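You operate a simulated robot arm through the tools that you are given. There is no shell and no other tool. Be economical: measure what you need, move in short steps, check, and stop when the job is done.

Carry out the task below with a simulated robot arm. There is one attempt and no reset: what you move stays moved.

Task
Change the filter of the intake box.
Fine: open the white clamp, lay the brown filter on the yellow mat, set the blue one in the recess, shut the clamp.
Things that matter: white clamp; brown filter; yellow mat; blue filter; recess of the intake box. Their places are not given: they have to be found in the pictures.

It is judged by the outcome, as a careful person would: the job done as asked, and still so three seconds after it is handed in. It fails if anything else is knocked over, pushed out of place, dropped, spilled or broken.

Robot
A 6-joint arm with a two-finger parallel gripper, fixed in place. Base frame: the origin is at the foot of the arm, x ahead of it, y to its left, z up; the work surface is at about z = 0. Lengths are in m, angles in rad, forces in N, time in s.
With the tool pointing down near the work surface it reaches from about 0.12 to 0.5 m from the base axis. Its first joint turns from -1.257 to 1.257 rad. Payload 0.65 kg.
The tool frame sits at the grasp point between the pads (the TCP): z along the fingers, y along the line on which they close. The tips reach 0.025 m beyond it. The gripper opens to 0.076 m. The fingers are 0.018 m wide and 0.01 m thick; the gripper's body (0.036 by 0.078 m) begins 0.045 m behind the TCP.
Orientation is that of the tool frame in the base frame, as a unit quaternion [w, x, y, z]. With the fingers straight down and closing along the base's y, the tool's x points along the base's -x, its y along +y and its z along -z.

Tools
- The arm moves only by the tool nudge_tool. Its argument "deltas" is a list of rows, each a list of 6 numbers: the shift along the base's x, y, z in m, then the turn, a rotation vector about the base's x, y, z in rad. In form: [[x, y, z, ax, ay, az], ...]. A call has 1 to 8 rows; each row shifts and turns the commanded pose from where the row before left it. "claw" is the opening, from 0 (shut) to 1 (fully open), set as the call begins (left out, the last holds). Rows are played at 5 a second. More than 0.05 m and 0.15 rad between two rows, or a gripper value outside its range, and nothing of the call is played. A pose out of reach is approached as far as the arm can. The call stops where the force on the tool passes 50 N (or 10 N more than at its start, if that is more) or the arm is blocked; 0.2 s more then pass. Each finger travels about 0.108 m/s and halts on what it meets, pressing with about 44 N; the grip force reading is that of the motor and also rises with nothing between the fingers. The clock runs only during rows and for 0.2 s after the last one: add rows that do not move to give the fingers time. The reply holds the time, the measured pose of the TCP, the force on the tool along the base axes, the opening and the grip force, in the units named above and with some noise.
- Cameras (640 x 400 px; columns grow to the right, rows downward): "scene" is fixed at [0.0611, 0.2669, 0.4129]; the picture's right is [-0.75, -0.66, 0.00], its down [-0.35, 0.39, -0.85] and it looks along [0.57, -0.64, -0.52] (base axes); focal length 334 px, centre (320, 200). "wrist" rides on the gripper at [0.058, 0.011, -0.081] in the tool frame; the picture's right is [-0.18, 0.98, 0.00], its down [-0.75, -0.14, -0.64] and it looks along [-0.63, -0.12, 0.77] (tool axes); focal length 243 px, centre (320, 200).
- camera(camera): a new picture of that camera. The clock stands still meanwhile.
- measure_at(camera, pixels): there is no depth. For up to 12 entries [column, row, z] of the newest picture of that camera ("zoom" is the newest enlarged one), the place [x, y] in the base frame at which the ray of that pixel passes the height z, good to about 0.002 m, but the place of the scene camera against the robot may be out by one fixed shift of up to 0.012 m in any direction. The clock stands still meanwhile.
- close_up(camera, box): a new picture of the part [left, top, right, bottom] of that camera's present view, enlarged. The clock stands still meanwhile.
- job_done(): hands the job in; it is judged then, once.

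Keep the steps short. Do not move on a guess: measure, check each grasp and each placing, and mend mistakes. In all there are 80 turns and 46 pictures (those below and enlarged ones count). Leave the gripper open and the arm clear of the work at the hand-in unless told otherwise, and finish with a single line.

The tools are called by a JSON object that holds its "op" and its "data". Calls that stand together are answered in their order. nudge_tool: Moves the arm, as the interface text tells. Its arguments: {"type":"object","properties":{"deltas":{"type":"array","items":{"type":"array","items":{"type":"number"}}},"claw":{"type":"number"}},"required":["deltas"]} The other tools are called the same way: camera (camera) takes a picture; measure_at (camera, pixels) gives the place at which the rays of pixels pass given heights; close_up (camera, box) takes an enlarged picture of a part of a camera's view; job_done () hands the job in.

At the start:

```text
clock: 0.0
eef_pos: [0.2198, -0.0392, 0.2626]
ee_rot: [0.001, 0.001, 1.0, -0.001]
wrist_force: [-0.4, -0.1, 0.1]
gripper_width: 0.0761
finger_force: 0.1
```

scene: 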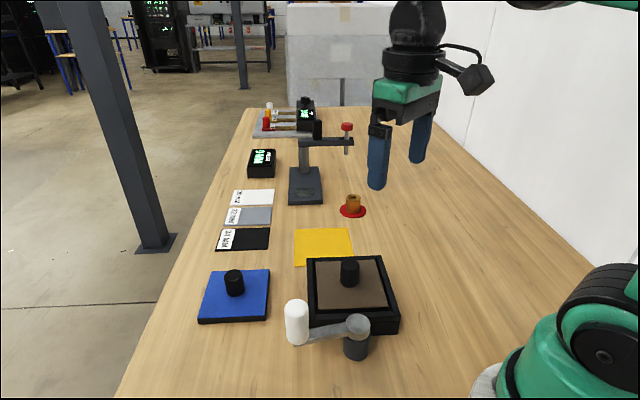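
wrist: 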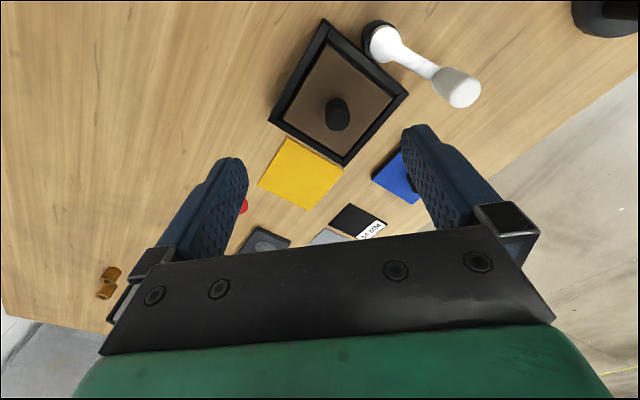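

I see the intake box with the brown filter at about (350,285) in the scene view, the clamp's pivot at (357,330) and its white handle at (297,320). First I enlarge both views.

{"op": "close_up", "data": {"camera": "scene", "box": [180, 215, 440, 378]}}

{"op": "close_up", "data": {"camera": "wrist", "box": [220, 0, 540, 200]}}

```text
2.45 times, centred on (310, 296) of scene
```

zoom: 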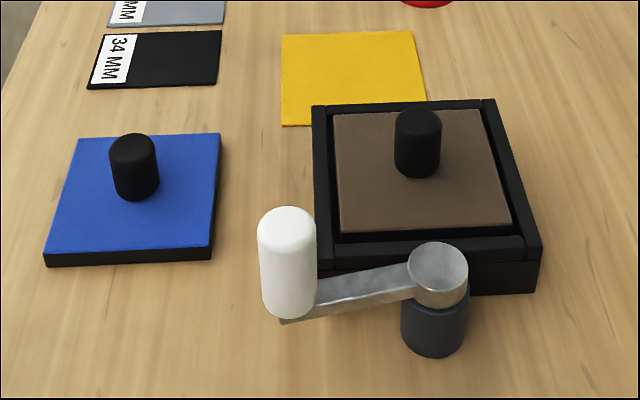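

```text
2.00 times, centred on (380, 100) of wrist
```

zoom: 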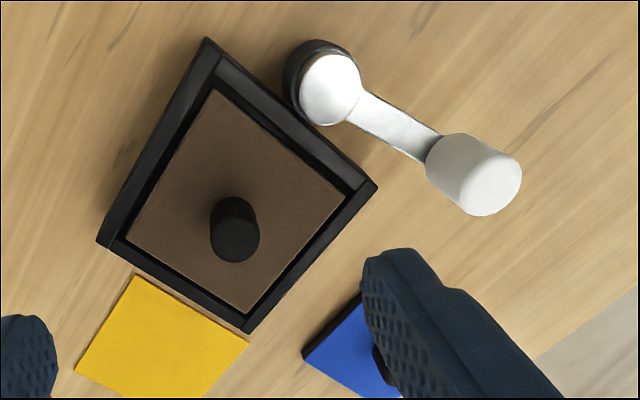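

I measure the box, clamp, filters and mat at several assumed heights, from the wrist zoom, which has no fixed shift.

{"op": "measure_at", "data": {"camera": "zoom", "pixels": [[330, 90, 0.06], [318, 75, 0.0], [497, 188, 0.08], [450, 160, 0.05], [207, 38, 0.03], [377, 185, 0.03], [247, 332, 0.03], [97, 240, 0.03], [237, 240, 0.06], [235, 210, 0.03], [138, 275, 0.0], [248, 345, 0.0]]}}

{"op": "measure_at", "data": {"camera": "wrist", "pixels": [[284, 138, 0], [258, 187, 0], [306, 210, 0], [344, 170, 0], [372, 180, 0], [412, 204, 0], [242, 208, 0]]}}

{"op": "measure_at", "data": {"camera": "scene", "pixels": [[294, 230, 0], [349, 228, 0], [354, 263, 0], [294, 266, 0], [198, 323, 0], [266, 320, 0], [213, 272, 0.01], [270, 269, 0.01], [233, 274, 0.035], [349, 264, 0.06], [357, 322, 0.05], [297, 304, 0.08]]}}

```text
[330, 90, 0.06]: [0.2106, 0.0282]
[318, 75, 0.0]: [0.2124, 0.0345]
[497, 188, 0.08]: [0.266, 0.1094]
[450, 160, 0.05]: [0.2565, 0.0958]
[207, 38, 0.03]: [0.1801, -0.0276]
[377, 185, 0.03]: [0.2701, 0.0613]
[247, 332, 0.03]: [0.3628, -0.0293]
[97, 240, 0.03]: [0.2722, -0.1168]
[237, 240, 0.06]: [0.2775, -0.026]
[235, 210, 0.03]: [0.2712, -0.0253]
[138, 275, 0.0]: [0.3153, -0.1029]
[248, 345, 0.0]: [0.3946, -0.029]
```

```text
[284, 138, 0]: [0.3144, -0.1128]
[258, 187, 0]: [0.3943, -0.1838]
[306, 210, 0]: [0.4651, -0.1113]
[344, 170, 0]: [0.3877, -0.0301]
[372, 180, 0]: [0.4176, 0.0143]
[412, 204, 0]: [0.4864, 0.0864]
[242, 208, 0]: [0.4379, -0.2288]
```

```text
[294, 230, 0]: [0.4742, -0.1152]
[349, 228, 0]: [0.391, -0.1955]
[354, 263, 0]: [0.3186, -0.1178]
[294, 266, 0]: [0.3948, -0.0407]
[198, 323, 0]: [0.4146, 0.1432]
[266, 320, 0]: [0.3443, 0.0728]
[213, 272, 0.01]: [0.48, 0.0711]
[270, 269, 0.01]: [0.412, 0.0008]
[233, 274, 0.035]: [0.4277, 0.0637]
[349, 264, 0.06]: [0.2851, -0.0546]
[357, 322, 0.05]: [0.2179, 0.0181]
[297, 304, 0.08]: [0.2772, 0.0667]
```

By triangulation the handle's top is about (0.25, 0.089, 0.12) and the pivot about (0.21, 0.027), so the lever seems to lie beside the box rather than over it. Before acting I look closer at the clamp.

{"op": "close_up", "data": {"camera": "scene", "box": [270, 280, 420, 374]}}

{"op": "close_up", "data": {"camera": "wrist", "box": [340, 0, 500, 100]}}

{"op": "measure_at", "data": {"camera": "scene", "pixels": [[307, 257, 0.03], [382, 255, 0.03], [399, 312, 0.03], [307, 320, 0.03], [307, 257, 0.045], [382, 255, 0.045], [399, 312, 0.045], [307, 320, 0.045]]}}

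```text
4.26 times, centred on (345, 327) of scene
```

zoom: 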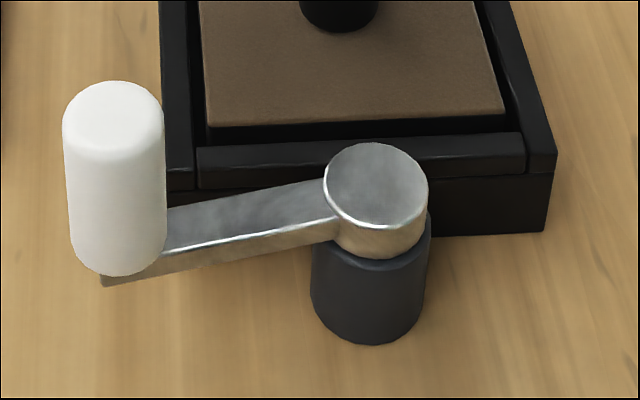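

```text
4.00 times, centred on (420, 50) of wrist
```

zoom: 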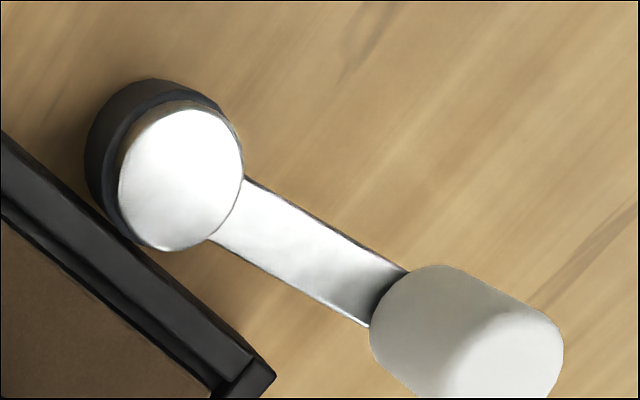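

```text
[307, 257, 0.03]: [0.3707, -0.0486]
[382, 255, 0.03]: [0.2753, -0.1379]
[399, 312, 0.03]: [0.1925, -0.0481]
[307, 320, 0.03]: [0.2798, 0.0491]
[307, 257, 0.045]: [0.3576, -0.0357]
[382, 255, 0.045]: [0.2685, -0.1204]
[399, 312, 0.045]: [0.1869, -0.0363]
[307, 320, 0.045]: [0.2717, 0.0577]
```

The lever turns about an upright post and looks already clear of the box. I will check this from straighter above, moving at safe height towards y = 0.08 and taking a new wrist picture.

{"op": "nudge_tool", "data": {"deltas": [[-0.005, 0.04, 0, 0, 0, 0], [-0.005, 0.04, 0, 0, 0, 0], [-0.005, 0.04, 0, 0, 0, 0], [0, 0, 0, 0, 0, 0]], "claw": 1}}

{"op": "camera", "data": {"camera": "wrist"}}

```text
clock: 1.0
eef_pos: [0.2037, 0.0806, 0.2629]
ee_rot: [0.0, 0.0, 1.0, -0.001]
wrist_force: [0.0, -0.1, 0.0]
gripper_width: 0.0762
finger_force: 0.0
```

```text
39 pictures are left
```

wrist: 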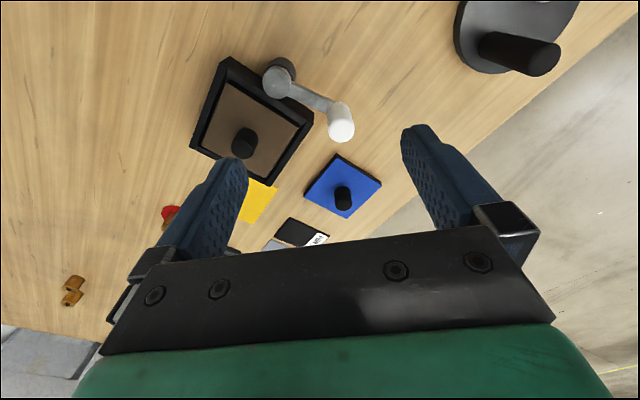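

There is a further thing, a grey disc with a black knob, at (510,35), which I must stay clear of. Next I enlarge the clamp, box and blue filter.

{"op": "close_up", "data": {"camera": "wrist", "box": [180, 40, 400, 178]}}

{"op": "close_up", "data": {"camera": "wrist", "box": [240, 130, 400, 230]}}

```text
2.90 times, centred on (290, 109) of wrist
```

zoom: 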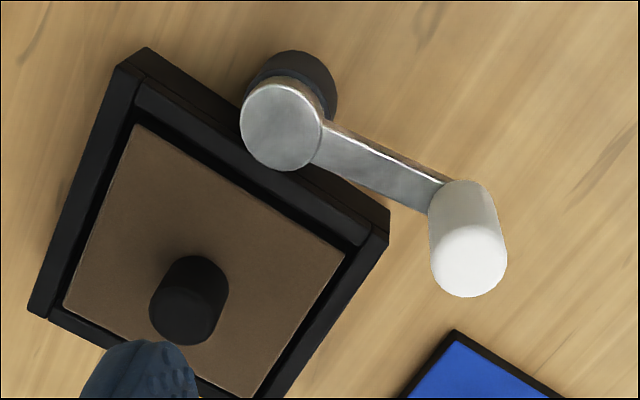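

```text
4.00 times, centred on (320, 180) of wrist
```

zoom: 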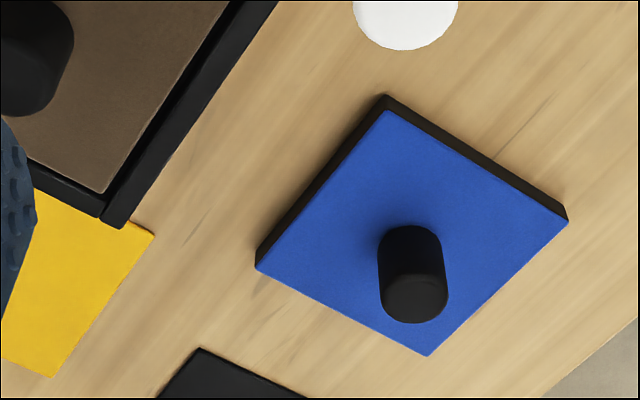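

I measure the hub, handle top, box and blue filter from this view.

{"op": "measure_at", "data": {"camera": "wrist", "pixels": [[276.2, 83.1, 0.06], [276.2, 83.1, 0.08], [341.7, 130.4, 0.08], [341.7, 130.4, 0.12], [230, 57.5, 0.045], [314, 119.5, 0.045], [190, 148, 0.045], [243.5, 148.5, 0.08], [246, 132, 0.05]]}}

{"op": "measure_at", "data": {"camera": "zoom", "pixels": [[388, 108, 0.02], [569, 220, 0.02], [428, 356, 0.02], [256, 268, 0.02], [380, 96, 0.0], [256, 268, 0.0], [569, 222, 0.0], [415, 300, 0.055], [410, 235, 0.02]]}}

```text
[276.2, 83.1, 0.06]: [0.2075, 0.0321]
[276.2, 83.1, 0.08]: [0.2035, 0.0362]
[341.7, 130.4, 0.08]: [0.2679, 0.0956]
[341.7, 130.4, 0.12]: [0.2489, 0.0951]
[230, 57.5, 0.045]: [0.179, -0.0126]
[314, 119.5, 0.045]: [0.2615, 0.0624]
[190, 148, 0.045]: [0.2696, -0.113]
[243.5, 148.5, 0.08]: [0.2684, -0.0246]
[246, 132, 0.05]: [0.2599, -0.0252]
```

```text
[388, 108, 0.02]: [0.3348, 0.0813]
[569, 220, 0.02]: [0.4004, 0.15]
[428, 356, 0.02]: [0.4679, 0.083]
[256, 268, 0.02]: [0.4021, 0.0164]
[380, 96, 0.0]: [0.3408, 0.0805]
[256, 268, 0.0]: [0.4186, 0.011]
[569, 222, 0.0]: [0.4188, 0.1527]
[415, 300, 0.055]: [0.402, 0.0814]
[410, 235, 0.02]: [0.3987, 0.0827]
```

The blue filter's centre is about (0.409, 0.082), with its knob top near z = 0.047. The brown knob is at (0.268, -0.026) with its top near z = 0.082. The lever (hub (0.21,0.03), handle (0.254,0.095)) stands outside the box on every view, so the clamp already looks open. I'll go above the brown knob and take a look.

{"op": "nudge_tool", "data": {"deltas": [[0.021, -0.035, 0, 0, 0, 0], [0.021, -0.035, 0, 0, 0, 0], [0.0218, -0.0366, 0, 0, 0, 0], [0, 0, -0.04, 0, 0, 0], [0, 0, -0.04, 0, 0, 0], [0, 0, -0.033, 0, 0, 0], [0, 0, 0, 0, 0, 0]], "claw": 1}}

{"op": "camera", "data": {"camera": "wrist"}}

{"op": "camera", "data": {"camera": "scene"}}

```text
clock: 2.6
eef_pos: [0.2704, -0.0263, 0.1475]
ee_rot: [-0.001, 0.0, 1.0, -0.001]
wrist_force: [0.3, -0.2, 0.2]
gripper_width: 0.0763
finger_force: 0.1
```

```text
36 pictures are left
```

wrist: 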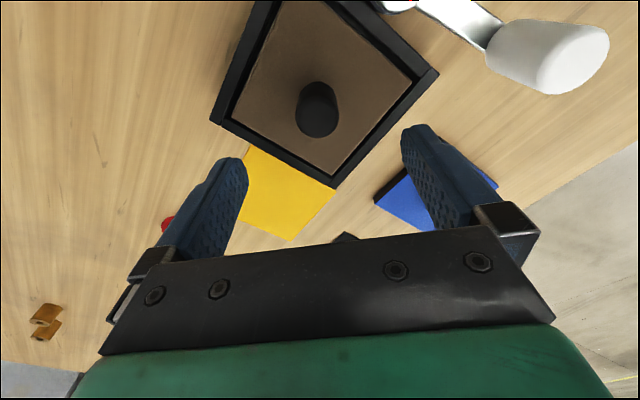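

```text
35 pictures are left
```

scene: 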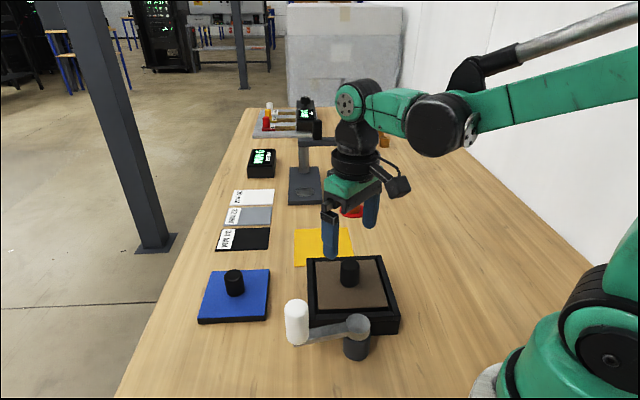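

The knob shows at (317,112) in the wrist view. I measure it and the box again from this lower height.

{"op": "measure_at", "data": {"camera": "wrist", "pixels": [[317, 118, 0.08], [317, 118, 0.075], [319, 90, 0.045], [334, 188, 0.04], [334, 188, 0.045], [438, 73, 0.045], [210, 120, 0.045], [234, 118, 0.042], [329, 175, 0.042], [410, 80, 0.042], [560, 60, 0.11]]}}

```text
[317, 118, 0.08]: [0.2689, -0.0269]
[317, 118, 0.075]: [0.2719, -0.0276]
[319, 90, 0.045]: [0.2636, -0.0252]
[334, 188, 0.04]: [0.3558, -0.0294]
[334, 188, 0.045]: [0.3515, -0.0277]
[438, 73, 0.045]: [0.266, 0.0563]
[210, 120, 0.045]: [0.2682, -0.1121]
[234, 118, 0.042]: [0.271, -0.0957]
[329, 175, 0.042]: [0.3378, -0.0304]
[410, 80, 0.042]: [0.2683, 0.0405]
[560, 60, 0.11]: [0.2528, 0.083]
```

The knob is at (0.269, -0.027). I lower to z ≈ 0.078 in small steps with the claw open, watching the force.

{"op": "nudge_tool", "data": {"deltas": [[-0.0015, -0.0007, -0.025, 0, 0, 0], [0, 0, -0.025, 0, 0, 0], [0, 0, -0.012, 0, 0, 0], [0, 0, -0.008, 0, 0, 0], [0, 0, 0, 0, 0, 0]]}}

{"op": "close_up", "data": {"camera": "scene", "box": [270, 215, 430, 315]}}

```text
clock: 3.8
eef_pos: [0.2655, -0.0245, 0.0781]
ee_rot: [0.0, 0.0, 1.0, -0.001]
wrist_force: [-0.2, 0.0, -0.3]
gripper_width: 0.076
finger_force: 0.0
```

```text
4.00 times, centred on (350, 265) of scene
```

zoom: 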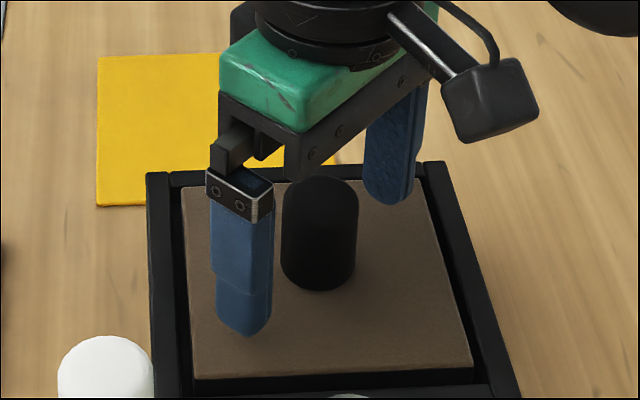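

The fingers stand on either side of the knob, with their tips just above the filter. I close the claw with rows that do not move.

{"op": "nudge_tool", "data": {"deltas": [[0, 0, 0, 0, 0, 0], [0, 0, 0, 0, 0, 0], [0, 0, 0, 0, 0, 0], [0, 0, 0, 0, 0, 0]], "claw": 0}}

```text
clock: 4.8
eef_pos: [0.2655, -0.0276, 0.0775]
ee_rot: [0.0, 0.001, 1.0, -0.006]
wrist_force: [1.9, -41.8, 6.0]
gripper_width: 0.0266
finger_force: 41.6
```

I read a width of 0.0266 and a side force of -42 N in y, so the grip is off-centre. I ease the tool towards -y, the way it is being pushed.

{"op": "nudge_tool", "data": {"deltas": [[0, -0.0015, 0, 0, 0, 0], [0, 0, 0, 0, 0, 0]]}}

```text
clock: 5.4
eef_pos: [0.2669, -0.0279, 0.0783]
ee_rot: [0.0, -0.001, 1.0, -0.003]
wrist_force: [-1.5, -23.0, 5.7]
gripper_width: 0.0262
finger_force: 41.7
```

The side force fell to -23 N, so I ease 0.002 m further.

{"op": "nudge_tool", "data": {"deltas": [[0, -0.0018, 0, 0, 0, 0], [0, 0, 0, 0, 0, 0]]}}

```text
clock: 6.0
eef_pos: [0.2652, -0.0286, 0.0793]
ee_rot: [0.0, -0.001, 1.0, 0.001]
wrist_force: [0.0, 11.4, 19.9]
gripper_width: 0.0264
finger_force: 41.8
```

The side force is now centred (+11 N in y), but there is +20 N upward on the tool. I give back a little in y and raise by 2 mm to test.

{"op": "nudge_tool", "data": {"deltas": [[0, 0.0006, 0.001, 0, 0, 0], [0, 0, 0.001, 0, 0, 0], [0, 0, 0, 0, 0, 0]]}}

```text
clock: 6.8
eef_pos: [0.2654, -0.0285, 0.0816]
ee_rot: [0.0, 0.0, 1.0, 0.001]
wrist_force: [2.2, 22.4, -34.9]
gripper_width: 0.0263
finger_force: 41.6
```

Raising 2 mm gives -35 N, so the filter is being held down and I will not pull. I ease back down, let go and rise; the clamp has to be worked first.

{"op": "nudge_tool", "data": {"deltas": [[0, 0, -0.0013, 0, 0, 0], [0, 0, 0, 0, 0, 0]]}}

{"op": "nudge_tool", "data": {"deltas": [[0, 0, 0, 0, 0, 0], [0, 0, 0, 0, 0, 0], [0, 0, 0, 0, 0, 0], [0, 0, 0.02, 0, 0, 0], [0, 0, 0.04, 0, 0, 0], [0, 0, 0.04, 0, 0, 0], [0, 0, 0, 0, 0, 0]], "claw": 1}}

{"op": "close_up", "data": {"camera": "scene", "box": [270, 240, 430, 340]}}

```text
clock: 7.4
eef_pos: [0.2664, -0.0291, 0.0799]
ee_rot: [-0.001, 0.0, 1.0, 0.001]
wrist_force: [-9.3, 22.8, 39.8]
gripper_width: 0.0267
finger_force: 41.8
```

```text
clock: 9.0
eef_pos: [0.2668, -0.0306, 0.1788]
ee_rot: [0.001, 0.0, 1.0, -0.001]
wrist_force: [0.4, 0.5, -0.6]
gripper_width: 0.0758
finger_force: 0.1
```

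```text
4.00 times, centred on (350, 290) of scene
```

zoom: 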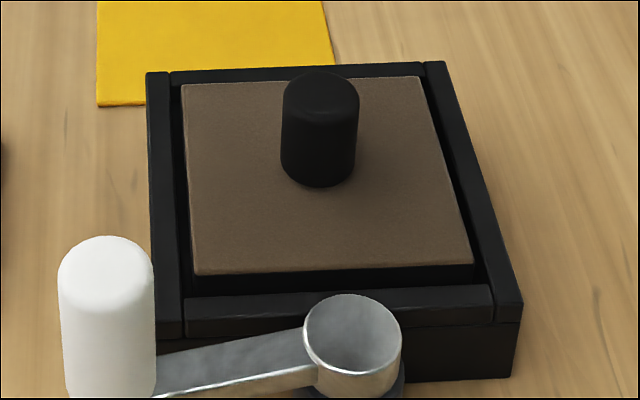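

The filter is firmly held and has not shifted, so the lever's present position is the shut one. I go above the handle (0.254, 0.095) and turn the tool 57° so the fingers straddle it along its swing direction.

{"op": "nudge_tool", "data": {"deltas": [[0, 0.02, 0.01, 0, 0, 0.142], [-0.003, 0.02, 0.01, 0, 0, 0.142], [-0.003, 0.02, 0, 0, 0, 0.142], [-0.003, 0.02, 0, 0, 0, 0.142], [-0.003, 0.02, 0, 0, 0, 0.142], [-0.0013, 0.02, 0, 0, 0, 0.142], [0, 0.005, 0, 0, 0, 0.142], [0, 0, 0, 0, 0, 0]], "claw": 1}}

{"op": "camera", "data": {"camera": "wrist"}}

{"op": "camera", "data": {"camera": "scene"}}

```text
clock: 10.8
eef_pos: [0.2533, 0.097, 0.1994]
ee_rot: [0.001, -0.478, 0.878, -0.001]
wrist_force: [0.4, -0.8, -0.8]
gripper_width: 0.0758
finger_force: 0.0
```

```text
32 pictures are left
```

wrist: 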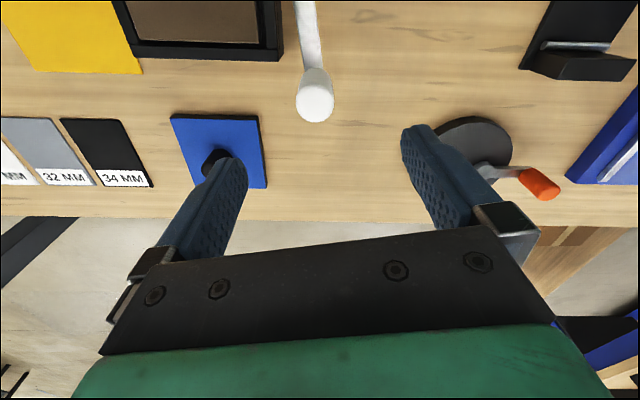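

```text
31 pictures are left
```

scene: 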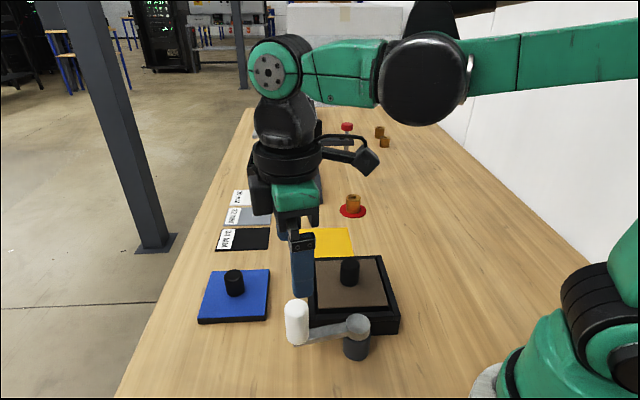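

The lever now points straight down the picture, with the handle top at (314,104). On the right are a grey disc with an orange handle and a bracket. I measure these.

{"op": "measure_at", "data": {"camera": "wrist", "pixels": [[314, 104, 0.11], [314, 104, 0.105], [305, 15, 0.055], [435, 130, 0.0], [540, 183, 0.08], [520, 65, 0.0], [535, 45, 0.05], [510, 145, 0.0]]}}

```text
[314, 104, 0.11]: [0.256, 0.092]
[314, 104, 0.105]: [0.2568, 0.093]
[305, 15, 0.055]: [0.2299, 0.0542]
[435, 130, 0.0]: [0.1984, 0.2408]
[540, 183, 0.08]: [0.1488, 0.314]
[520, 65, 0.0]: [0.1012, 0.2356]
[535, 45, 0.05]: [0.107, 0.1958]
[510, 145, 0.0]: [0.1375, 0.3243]
```

The handle is at (0.2555, 0.093) and the tool is almost above it. I lower to z ≈ 0.092 in steps.

{"op": "nudge_tool", "data": {"deltas": [[0.001, -0.002, -0.03, 0, 0, 0], [0, 0, -0.03, 0, 0, 0], [0, 0, -0.025, 0, 0, 0], [0, 0, -0.012, 0, 0, 0], [0, 0, -0.01, 0, 0, 0], [0, 0, 0, 0, 0, 0]]}}

{"op": "close_up", "data": {"camera": "scene", "box": [220, 260, 420, 385]}}

```text
clock: 12.2
eef_pos: [0.2537, 0.0935, 0.0921]
ee_rot: [0.001, -0.476, 0.879, -0.001]
wrist_force: [-0.7, 0.3, -0.7]
gripper_width: 0.0759
finger_force: 0.1
```

```text
3.20 times, centred on (320, 322) of scene
```

zoom: 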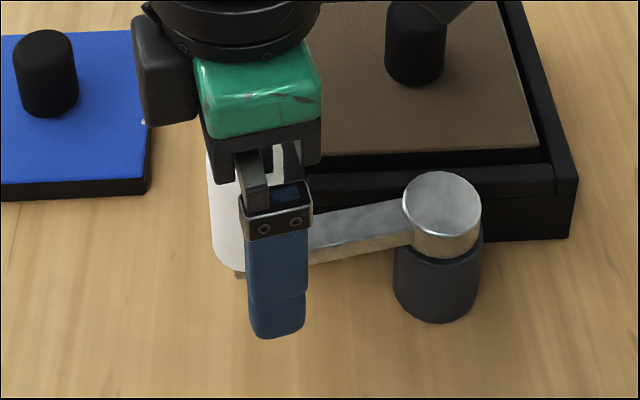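

The fingers straddle the handle. I close to a loose cage (about 0.032 m) and look at the forces.

{"op": "nudge_tool", "data": {"deltas": [[0, 0, 0, 0, 0, 0], [0, 0, 0, 0, 0, 0], [0, 0, 0, 0, 0, 0]], "claw": 0.42}}

```text
clock: 13.0
eef_pos: [0.2535, 0.0933, 0.0938]
ee_rot: [0.0, -0.477, 0.879, -0.001]
wrist_force: [-0.3, 0.2, 0.1]
gripper_width: 0.0319
finger_force: 0.0
```

No contact yet. I push outwards, away from the box, in short steps along the arc and watch the force.

{"op": "nudge_tool", "data": {"deltas": [[-0.0042, 0.0027, 0, 0, 0, 0.05], [-0.0042, 0.0027, 0, 0, 0, 0.05], [-0.0042, 0.0023, 0, 0, 0, 0.05], [0, 0, 0, 0, 0, 0]]}}

{"op": "close_up", "data": {"camera": "scene", "box": [220, 260, 420, 385]}}

```text
clock: 14.0
eef_pos: [0.2415, 0.1021, 0.0915]
ee_rot: [-0.001, -0.541, 0.841, 0.0]
wrist_force: [0.4, -0.9, -0.7]
gripper_width: 0.033
finger_force: 0.4
```

```text
3.20 times, centred on (320, 322) of scene
```

zoom: 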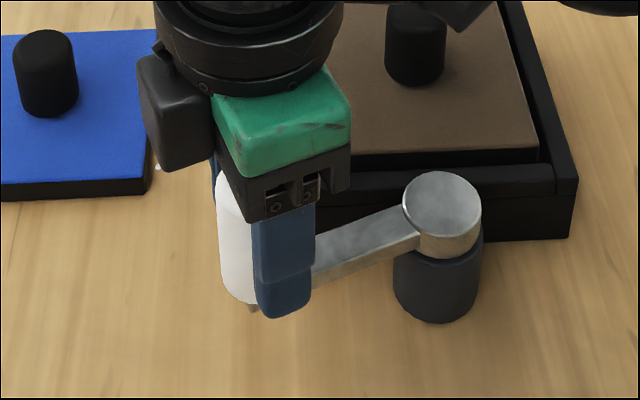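

The lever turns freely outwards and is at about 63° now. I follow the arc round the hub for seven more steps of 8°.

{"op": "nudge_tool", "data": {"deltas": [[-0.0102, 0.0036, 0, 0, 0, 0.1396], [-0.0107, 0.0022, 0, 0, 0, 0.1396], [-0.0108, 0.0007, 0, 0, 0, 0.1396], [-0.0109, -0.0008, 0, 0, 0, 0.1396], [-0.0106, -0.0024, 0, 0, 0, 0.1396], [-0.0102, -0.0038, 0, 0, 0, 0.1396], [-0.0096, -0.0051, 0, 0, 0, 0.1396], [0, 0, 0, 0, 0, 0]]}}

{"op": "camera", "data": {"camera": "scene"}}

```text
clock: 15.8
eef_pos: [0.1681, 0.097, 0.0927]
ee_rot: [0.001, 0.873, -0.488, 0.0]
wrist_force: [0.8, 0.4, 0.0]
gripper_width: 0.0318
finger_force: 0.2
```

```text
28 pictures are left
```

scene: 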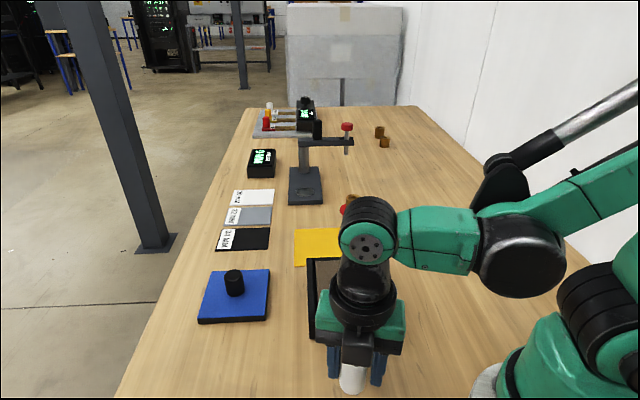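

The handle has followed to about 118° with no resistance. I go on two more steps, watching for a stop.

{"op": "nudge_tool", "data": {"deltas": [[-0.0088, -0.0065, 0, 0, 0, 0.1396], [-0.0077, -0.0076, 0, 0, 0, 0.1396], [0, 0, 0, 0, 0, 0]]}}

```text
clock: 16.6
eef_pos: [0.1518, 0.0815, 0.0921]
ee_rot: [-0.001, 0.932, -0.362, 0.0]
wrist_force: [5.9, 1.5, 1.0]
gripper_width: 0.036
finger_force: 2.3
```

A slight resistance (6 N) and a forced-open claw show that the stop is reached at about 135°. I open the claw, rise straight up and look.

{"op": "nudge_tool", "data": {"deltas": [[0.002, 0.002, 0, 0, 0, 0], [0, 0, 0, 0, 0, 0], [0, 0, 0.03, 0, 0, 0], [0, 0, 0.04, 0, 0, 0], [0, 0, 0.04, 0, 0, 0], [0, 0, 0, 0, 0, 0]], "claw": 1}}

{"op": "nudge_tool", "data": {"deltas": [[0.012, -0.015, 0, 0, 0, -0.145], [0.014, -0.015, 0, 0, 0, -0.145], [0.014, -0.015, 0, 0, 0, -0.145], [0.014, -0.015, 0, 0, 0, -0.145], [0.014, -0.015, 0, 0, 0, -0.145], [0.014, -0.015, 0, 0, 0, -0.145], [0.014, -0.01, 0, 0, 0, -0.145], [0.014, -0.01, 0, 0, 0, -0.145]]}}

{"op": "nudge_tool", "data": {"deltas": [[0.004, 0, 0, 0, 0, -0.145], [0, 0, 0, 0, 0, -0.145], [0, 0, 0, 0, 0, -0.145], [0, 0, 0, 0, 0, -0.145], [0, 0, 0, 0, 0, -0.145], [0, 0, 0, 0, 0, -0.145], [0, 0, 0, 0, 0, -0.145], [0, 0, 0, 0, 0, 0]]}}

{"op": "camera", "data": {"camera": "scene"}}

{"op": "camera", "data": {"camera": "wrist"}}

```text
clock: 18.0
eef_pos: [0.1504, 0.0836, 0.2032]
ee_rot: [0.0, 0.932, -0.362, 0.0]
wrist_force: [-0.5, 0.3, -1.7]
gripper_width: 0.0759
finger_force: 0.0
```

```text
clock: 19.8
eef_pos: [0.2649, -0.027, 0.2023]
ee_rot: [0.0, -0.58, 0.815, -0.001]
wrist_force: [0.2, 0.0, -0.3]
gripper_width: 0.0759
finger_force: 0.1
```

```text
clock: 21.6
eef_pos: [0.2675, -0.027, 0.2026]
ee_rot: [0.0, -0.111, 0.994, -0.001]
wrist_force: [0.0, 0.4, -0.2]
gripper_width: 0.0761
finger_force: 0.0
```

```text
27 pictures are left
```

scene: 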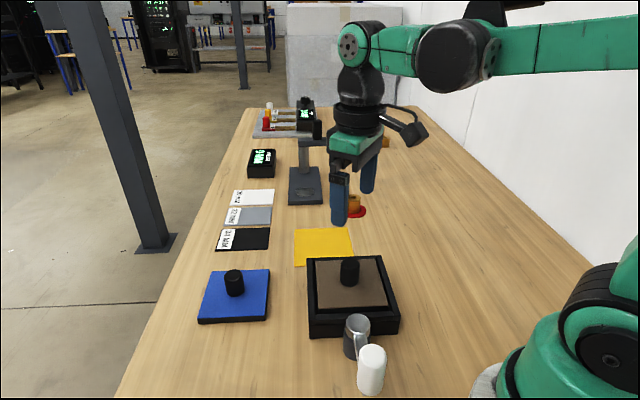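

```text
26 pictures are left
```

wrist: 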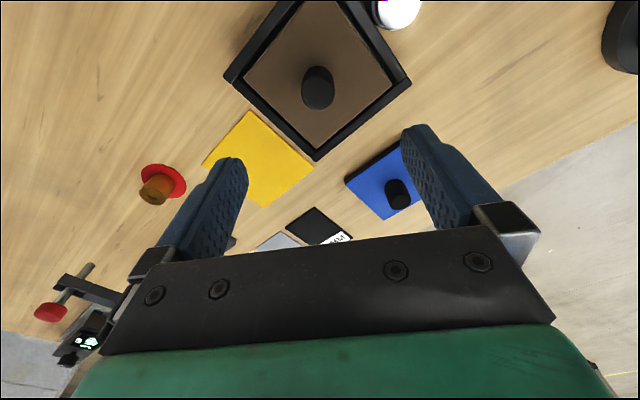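

The clamp is open and nothing else has moved. I measure the knob, the whole mat (now fully seen) and the red-disc piece.

{"op": "measure_at", "data": {"camera": "wrist", "pixels": [[250, 110, 0], [202, 163, 0], [263, 207, 0], [314, 164, 0], [317, 96, 0.08], [315, 161, 0.045], [223, 78, 0.045], [411, 84, 0.045], [185, 185, 0], [165, 165, 0], [397, 200, 0.046], [371, 147, 0]]}}

{"op": "nudge_tool", "data": {"deltas": [[0, 0, -0.025, 0, 0, -0.111], [0, 0, -0.03, 0, 0, -0.111], [0, 0, 0, 0, 0, 0]]}}

{"op": "camera", "data": {"camera": "wrist"}}

```text
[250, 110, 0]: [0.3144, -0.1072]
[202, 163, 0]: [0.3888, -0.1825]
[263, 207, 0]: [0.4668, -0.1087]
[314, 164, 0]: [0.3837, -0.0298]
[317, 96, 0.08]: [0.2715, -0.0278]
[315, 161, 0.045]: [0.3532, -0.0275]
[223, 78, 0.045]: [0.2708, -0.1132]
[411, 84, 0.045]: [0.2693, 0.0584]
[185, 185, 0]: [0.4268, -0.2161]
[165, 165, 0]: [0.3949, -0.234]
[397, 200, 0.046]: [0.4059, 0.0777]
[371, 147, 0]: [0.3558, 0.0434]
```

```text
clock: 22.4
eef_pos: [0.2658, -0.0257, 0.1463]
ee_rot: [0.0, 0.0, 1.0, -0.001]
wrist_force: [-0.9, 0.1, 0.2]
gripper_width: 0.076
finger_force: 0.1
```

```text
25 pictures are left
```

wrist: 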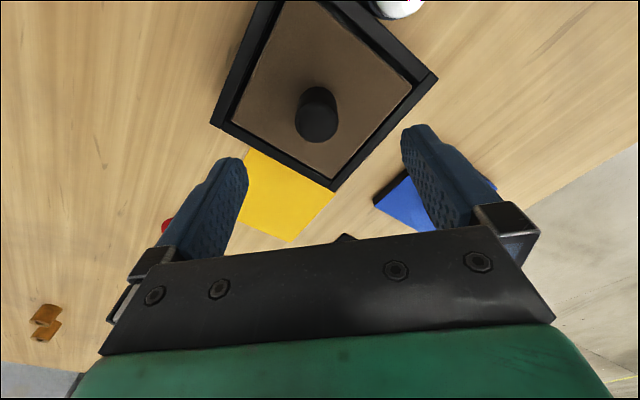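

The mat's centre is (0.3885, -0.107), and the knob is at about (0.268, -0.0285). I adjust slightly and lower to z ≈ 0.079.

{"op": "nudge_tool", "data": {"deltas": [[0.0015, -0.002, -0.025, 0, 0, 0], [0, 0, -0.025, 0, 0, 0], [0, 0, -0.01, 0, 0, 0], [0, 0, -0.007, 0, 0, 0], [0, 0, 0, 0, 0, 0]]}}

{"op": "nudge_tool", "data": {"deltas": [[0, 0, 0, 0, 0, 0], [0, 0, 0, 0, 0, 0], [0, 0, 0, 0, 0, 0], [0, 0, 0, 0, 0, 0]], "claw": 0}}

```text
clock: 23.6
eef_pos: [0.27, -0.0292, 0.0798]
ee_rot: [0.0, -0.002, 1.0, 0.0]
wrist_force: [-0.7, 1.1, -0.4]
gripper_width: 0.076
finger_force: 0.0
```

```text
clock: 24.6
eef_pos: [0.269, -0.0283, 0.0805]
ee_rot: [0.0, -0.002, 1.0, -0.001]
wrist_force: [0.8, 0.5, 0.4]
gripper_width: 0.0262
finger_force: 41.7
```

Now the grip is on the knob (0.0262 m) with no side force. I lift a little and check that the filter comes freely.

{"op": "nudge_tool", "data": {"deltas": [[0, 0, 0.003, 0, 0, 0], [0, 0, 0.007, 0, 0, 0], [0, 0, 0.015, 0, 0, 0], [0, 0, 0.025, 0, 0, 0], [0, 0, 0, 0, 0, 0]]}}

{"op": "camera", "data": {"camera": "scene"}}

```text
clock: 25.8
eef_pos: [0.2682, -0.0295, 0.1314]
ee_rot: [0.0, -0.001, 1.0, -0.001]
wrist_force: [-0.2, 0.3, -0.1]
gripper_width: 0.0265
finger_force: 41.4
```

```text
24 pictures are left
```

scene: 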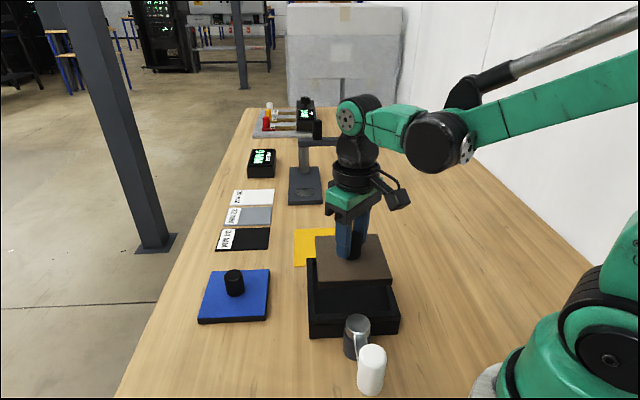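

The brown filter is off its seat and hangs level. I carry it to above the mat's centre.

{"op": "nudge_tool", "data": {"deltas": [[0.024, -0.0157, 0, 0, 0, 0], [0.024, -0.0157, 0, 0, 0, 0], [0.024, -0.0157, 0, 0, 0, 0], [0.024, -0.0157, 0, 0, 0, 0], [0.024, -0.0157, 0, 0, 0, 0], [0, 0, -0.03, 0, 0, 0], [0, 0, 0, 0, 0, 0]]}}

{"op": "camera", "data": {"camera": "scene"}}

{"op": "camera", "data": {"camera": "wrist"}}

```text
clock: 27.4
eef_pos: [0.3888, -0.1065, 0.0993]
ee_rot: [-0.001, -0.002, 1.0, -0.001]
wrist_force: [0.8, 0.5, -1.8]
gripper_width: 0.0263
finger_force: 41.1
```

```text
23 pictures are left
```

scene: 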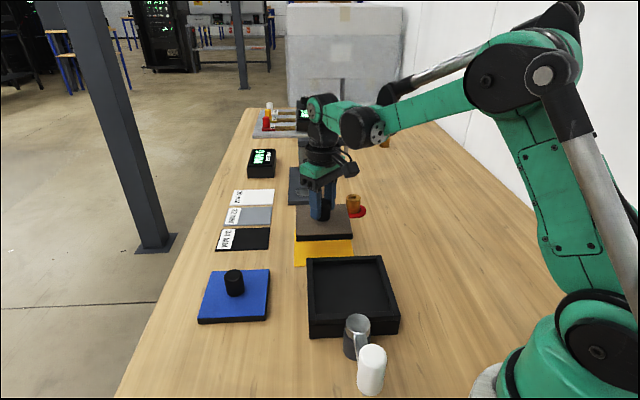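

```text
22 pictures are left
```

wrist: 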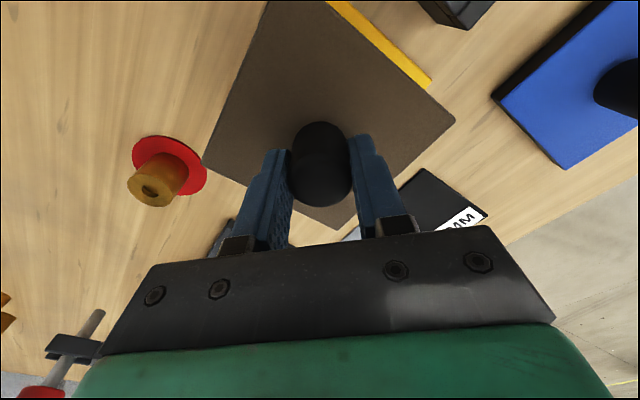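

The filter is over the mat and lines up with it. I lower it, and the last part goes in small steps to feel contact.

{"op": "nudge_tool", "data": {"deltas": [[0, 0, -0.02, 0, 0, 0], [0, 0, -0.02, 0, 0, 0], [0, 0, -0.007, 0, 0, 0], [0, 0, 0, 0, 0, 0]]}}

{"op": "close_up", "data": {"camera": "scene", "box": [260, 180, 420, 280]}}

```text
clock: 28.4
eef_pos: [0.3903, -0.1066, 0.0541]
ee_rot: [-0.001, -0.002, 1.0, -0.001]
wrist_force: [-0.3, -0.2, -0.5]
gripper_width: 0.0263
finger_force: 41.8
```

```text
4.00 times, centred on (340, 230) of scene
```

zoom: 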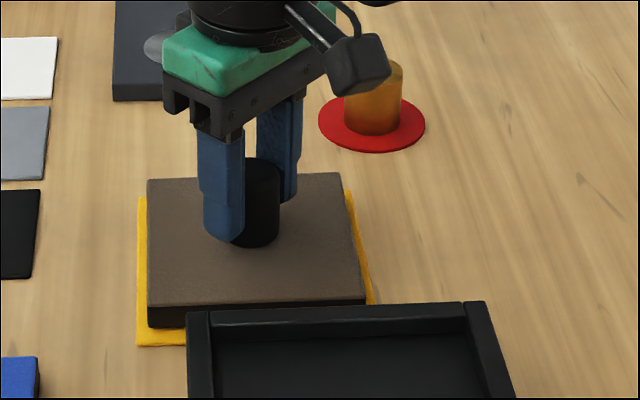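

It is still a few mm above the mat and well centred. I go on down in 2 mm steps.

{"op": "nudge_tool", "data": {"deltas": [[0, 0, -0.002, 0, 0, 0], [0, 0, -0.002, 0, 0, 0], [0, 0, -0.002, 0, 0, 0], [0, 0, 0, 0, 0, 0]]}}

```text
clock: 29.0
eef_pos: [0.3893, -0.1065, 0.0517]
ee_rot: [0.0, -0.002, 1.0, 0.0]
wrist_force: [-1.7, 0.7, 15.8]
gripper_width: 0.0265
finger_force: 41.1
stopped in row 2: the force on the tool passed its limit (the readings are from after the stop); the commanded pose is now the measured one
```

It touched at z ≈ 0.051. I open the claw, rise and look.

{"op": "nudge_tool", "data": {"deltas": [[0, 0, 0, 0, 0, 0], [0, 0, 0, 0, 0, 0], [0, 0, 0, 0, 0, 0], [0, 0, 0.02, 0, 0, 0], [0, 0, 0.04, 0, 0, 0], [0, 0, 0.04, 0, 0, 0], [0, 0, 0.03, 0, 0, 0], [0, 0, 0, 0, 0, 0]], "claw": 1}}

{"op": "close_up", "data": {"camera": "scene", "box": [180, 200, 420, 350]}}

{"op": "camera", "data": {"camera": "wrist"}}

```text
clock: 30.8
eef_pos: [0.3894, -0.1054, 0.1823]
ee_rot: [-0.001, -0.001, 1.0, 0.001]
wrist_force: [-0.2, -0.1, 0.2]
gripper_width: 0.0761
finger_force: 0.1
```

```text
2.67 times, centred on (300, 275) of scene
```

zoom: 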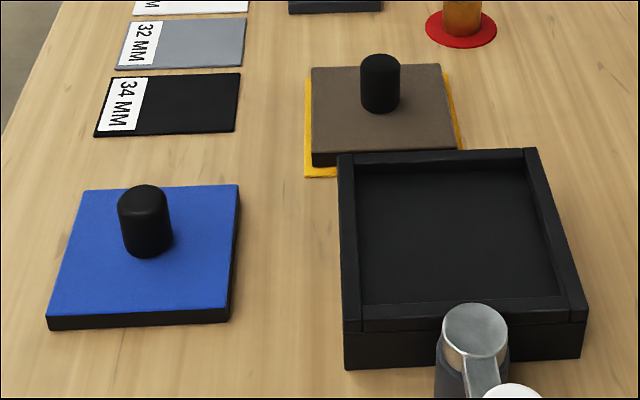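

```text
19 pictures are left
```

wrist: 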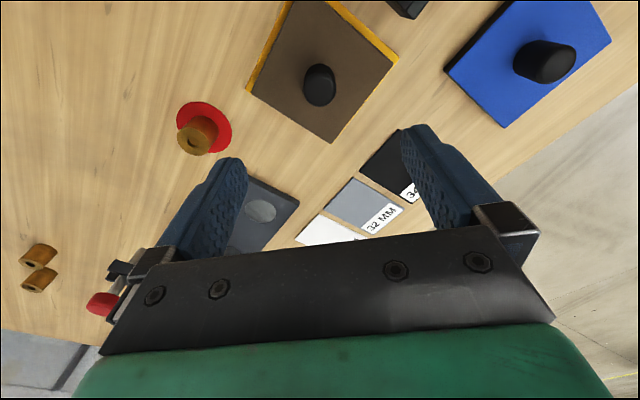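

The brown filter lies flat on the mat. Next I go above the blue filter, at about (0.403, 0.081).

{"op": "nudge_tool", "data": {"deltas": [[0.003, 0.047, 0, 0, 0, 0], [0.003, 0.047, 0, 0, 0, 0], [0.003, 0.047, 0, 0, 0, 0], [0.004, 0.046, 0, 0, 0, 0], [0, 0, -0.04, 0, 0, 0], [0, 0, -0.02, 0, 0, 0], [0, 0, 0, 0, 0, 0]]}}

{"op": "camera", "data": {"camera": "wrist"}}

```text
clock: 32.4
eef_pos: [0.4033, 0.0813, 0.1214]
ee_rot: [0.0, -0.002, 1.0, 0.0]
wrist_force: [0.4, 0.6, 0.4]
gripper_width: 0.0759
finger_force: 0.1
```

```text
18 pictures are left
```

wrist: 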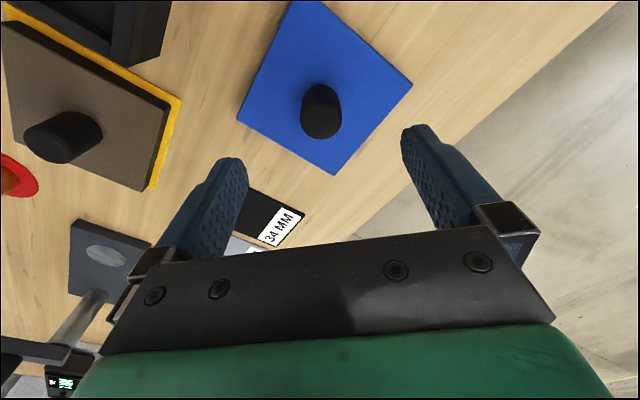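

I measure the knob (top centre at (321,118)) and the blue corners for position and angle.

{"op": "measure_at", "data": {"camera": "wrist", "pixels": [[321, 119, 0.053], [237, 120, 0.016], [412, 85, 0.016], [335, 175, 0.016], [322, 92, 0.016], [148, 191, 0.0], [181, 98, 0.0], [144, 191, 0.017], [170, 102, 0.017]]}}

```text
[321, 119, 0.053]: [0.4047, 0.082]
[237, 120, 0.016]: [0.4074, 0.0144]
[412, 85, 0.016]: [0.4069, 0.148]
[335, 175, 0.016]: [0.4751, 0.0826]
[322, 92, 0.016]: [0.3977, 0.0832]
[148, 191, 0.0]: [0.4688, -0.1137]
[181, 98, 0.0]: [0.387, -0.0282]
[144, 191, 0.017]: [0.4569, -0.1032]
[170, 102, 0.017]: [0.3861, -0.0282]
```

The blue filter is squared to the box within 1°, and its knob is at (0.405, 0.082). I lower to z ≈ 0.052 and then grip.

{"op": "nudge_tool", "data": {"deltas": [[0.0015, 0.0005, -0.03, 0, 0, 0], [0, 0, -0.02, 0, 0, 0], [0, 0, -0.012, 0, 0, 0], [0, 0, -0.007, 0, 0, 0], [0, 0, 0, 0, 0, 0]]}}

{"op": "close_up", "data": {"camera": "scene", "box": [180, 230, 300, 330]}}

```text
clock: 33.6
eef_pos: [0.4054, 0.0819, 0.0521]
ee_rot: [0.0, -0.002, 1.0, 0.0]
wrist_force: [0.2, 0.4, -0.9]
gripper_width: 0.0757
finger_force: 0.1
```

```text
4.00 times, centred on (240, 280) of scene
```

zoom: 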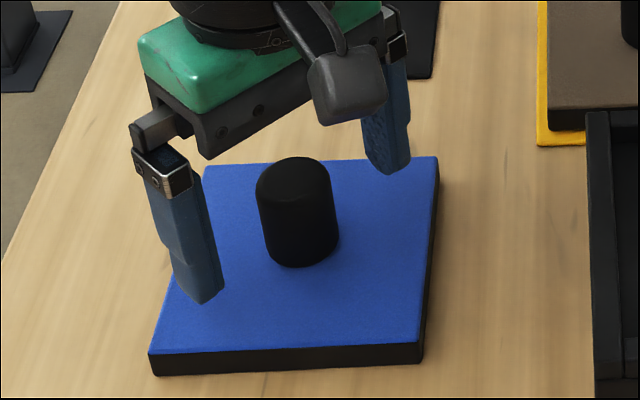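

The knob is between the fingers. I close and lift a little.

{"op": "nudge_tool", "data": {"deltas": [[0, 0, 0, 0, 0, 0], [0, 0, 0, 0, 0, 0], [0, 0, 0, 0, 0, 0], [0, 0, 0, 0, 0, 0]], "claw": 0}}

{"op": "nudge_tool", "data": {"deltas": [[0, 0, 0.005, 0, 0, 0], [0, 0, 0.02, 0, 0, 0], [0, 0, 0.035, 0, 0, 0], [0, 0, 0.04, 0, 0, 0], [0, 0, 0, 0, 0, 0]]}}

{"op": "camera", "data": {"camera": "wrist"}}

```text
clock: 34.6
eef_pos: [0.4033, 0.0822, 0.0516]
ee_rot: [0.001, -0.001, 1.0, 0.0]
wrist_force: [0.5, 0.6, -1.3]
gripper_width: 0.0262
finger_force: 41.7
```

```text
clock: 35.8
eef_pos: [0.406, 0.0828, 0.1541]
ee_rot: [-0.001, -0.001, 1.0, 0.0]
wrist_force: [0.1, 0.5, 0.0]
gripper_width: 0.0261
finger_force: 40.9
```

```text
16 pictures are left
```

wrist: 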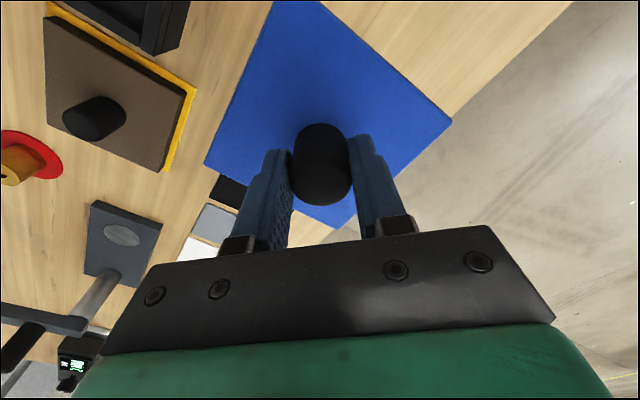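

The blue filter hangs just as the brown one did. I carry it to the place where the brown one was seated, at (0.2688, -0.0288), staying above the rim.

{"op": "nudge_tool", "data": {"deltas": [[-0.034, -0.0278, 0, 0, 0, 0], [-0.034, -0.0278, 0, 0, 0, 0], [-0.034, -0.0278, 0, 0, 0, 0], [-0.0342, -0.0277, 0, 0, 0, 0], [0, 0, -0.02, 0, 0, 0], [0, 0, -0.015, 0, 0, 0], [0, 0, 0, 0, 0, 0]]}}

{"op": "close_up", "data": {"camera": "scene", "box": [250, 210, 450, 335]}}

{"op": "camera", "data": {"camera": "wrist"}}

```text
clock: 37.4
eef_pos: [0.2678, -0.028, 0.1182]
ee_rot: [-0.001, -0.002, 1.0, 0.001]
wrist_force: [-0.1, 0.8, -1.1]
gripper_width: 0.0265
finger_force: 41.6
```

```text
3.20 times, centred on (350, 272) of scene
```

zoom: 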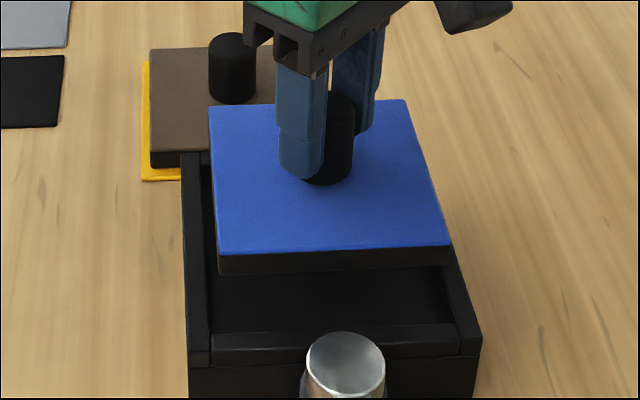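

```text
14 pictures are left
```

wrist: 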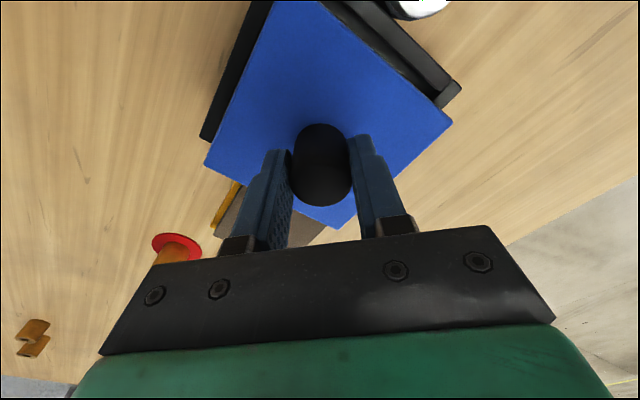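

It is above the recess. I go down in short steps; the seat is expected at TCP z ≈ 0.080.

{"op": "nudge_tool", "data": {"deltas": [[0, 0, -0.01, 0, 0, 0], [0, 0, -0.007, 0, 0, 0], [0, 0, -0.004, 0, 0, 0], [0, 0, 0, 0, 0, 0]]}}

{"op": "close_up", "data": {"camera": "scene", "box": [250, 210, 450, 335]}}

```text
clock: 38.4
eef_pos: [0.2688, -0.0297, 0.0975]
ee_rot: [-0.001, -0.002, 1.0, 0.0]
wrist_force: [0.3, -0.1, -0.5]
gripper_width: 0.0265
finger_force: 41.4
```

```text
3.20 times, centred on (350, 272) of scene
```

zoom: 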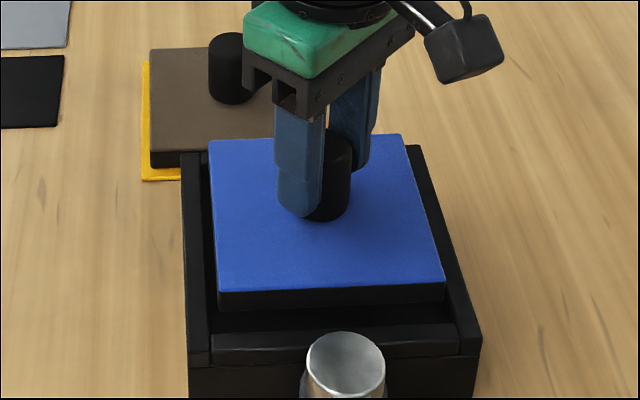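

The blue filter lines up with the recess as the brown one did. I continue down slowly.

{"op": "nudge_tool", "data": {"deltas": [[0, 0, -0.004, 0, 0, 0], [0, 0, -0.004, 0, 0, 0], [0, 0, -0.003, 0, 0, 0], [0, 0, -0.003, 0, 0, 0], [0, 0, 0, 0, 0, 0]]}}

```text
clock: 39.6
eef_pos: [0.2674, -0.0283, 0.0833]
ee_rot: [0.0, -0.002, 1.0, 0.0]
wrist_force: [0.5, 0.6, -0.4]
gripper_width: 0.0264
finger_force: 41.6
```

No contact so far, at z = 0.083. I take 1 mm steps until it touches.

{"op": "nudge_tool", "data": {"deltas": [[0, 0, -0.001, 0, 0, 0], [0, 0, -0.001, 0, 0, 0], [0, 0, -0.001, 0, 0, 0], [0, 0, -0.001, 0, 0, 0], [0, 0, 0, 0, 0, 0]]}}

```text
clock: 40.1
eef_pos: [0.2675, -0.0284, 0.0817]
ee_rot: [0.0, -0.002, 1.0, -0.001]
wrist_force: [-1.3, 0.5, 22.2]
gripper_width: 0.0262
finger_force: 41.5
stopped in row 2: the force on the tool passed its limit (the readings are from after the stop); the commanded pose is now the measured one
```

Contact is at the expected seat height. I open the claw, rise and look.

{"op": "nudge_tool", "data": {"deltas": [[0, 0, 0, 0, 0, 0], [0, 0, 0, 0, 0, 0], [0, 0, 0, 0, 0, 0], [0, 0, 0.02, 0, 0, 0], [0, 0, 0.04, 0, 0, 0], [0, 0, 0.04, 0, 0, 0], [0, 0, 0.02, 0, 0, 0], [0, 0, 0, 0, 0, 0]], "claw": 1}}

{"op": "close_up", "data": {"camera": "scene", "box": [250, 220, 450, 345]}}

{"op": "close_up", "data": {"camera": "wrist", "box": [200, 0, 456, 160]}}

```text
clock: 41.9
eef_pos: [0.267, -0.0286, 0.2004]
ee_rot: [-0.001, -0.003, 1.0, 0.001]
wrist_force: [0.8, 0.5, 0.4]
gripper_width: 0.0761
finger_force: 0.0
```

```text
3.20 times, centred on (350, 282) of scene
```

zoom: 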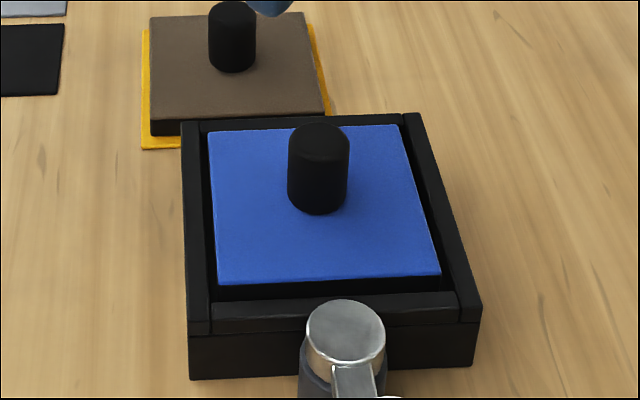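

```text
2.50 times, centred on (328, 80) of wrist
```

zoom: 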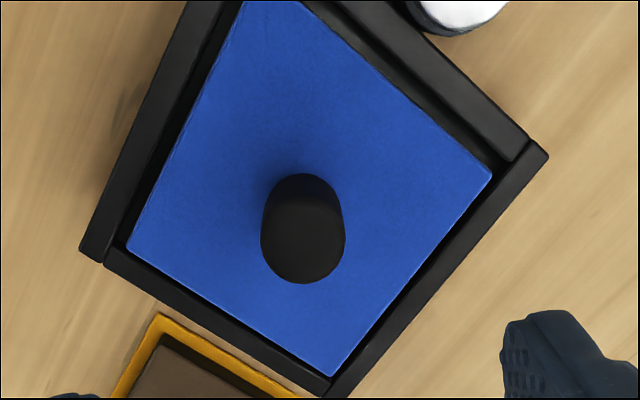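

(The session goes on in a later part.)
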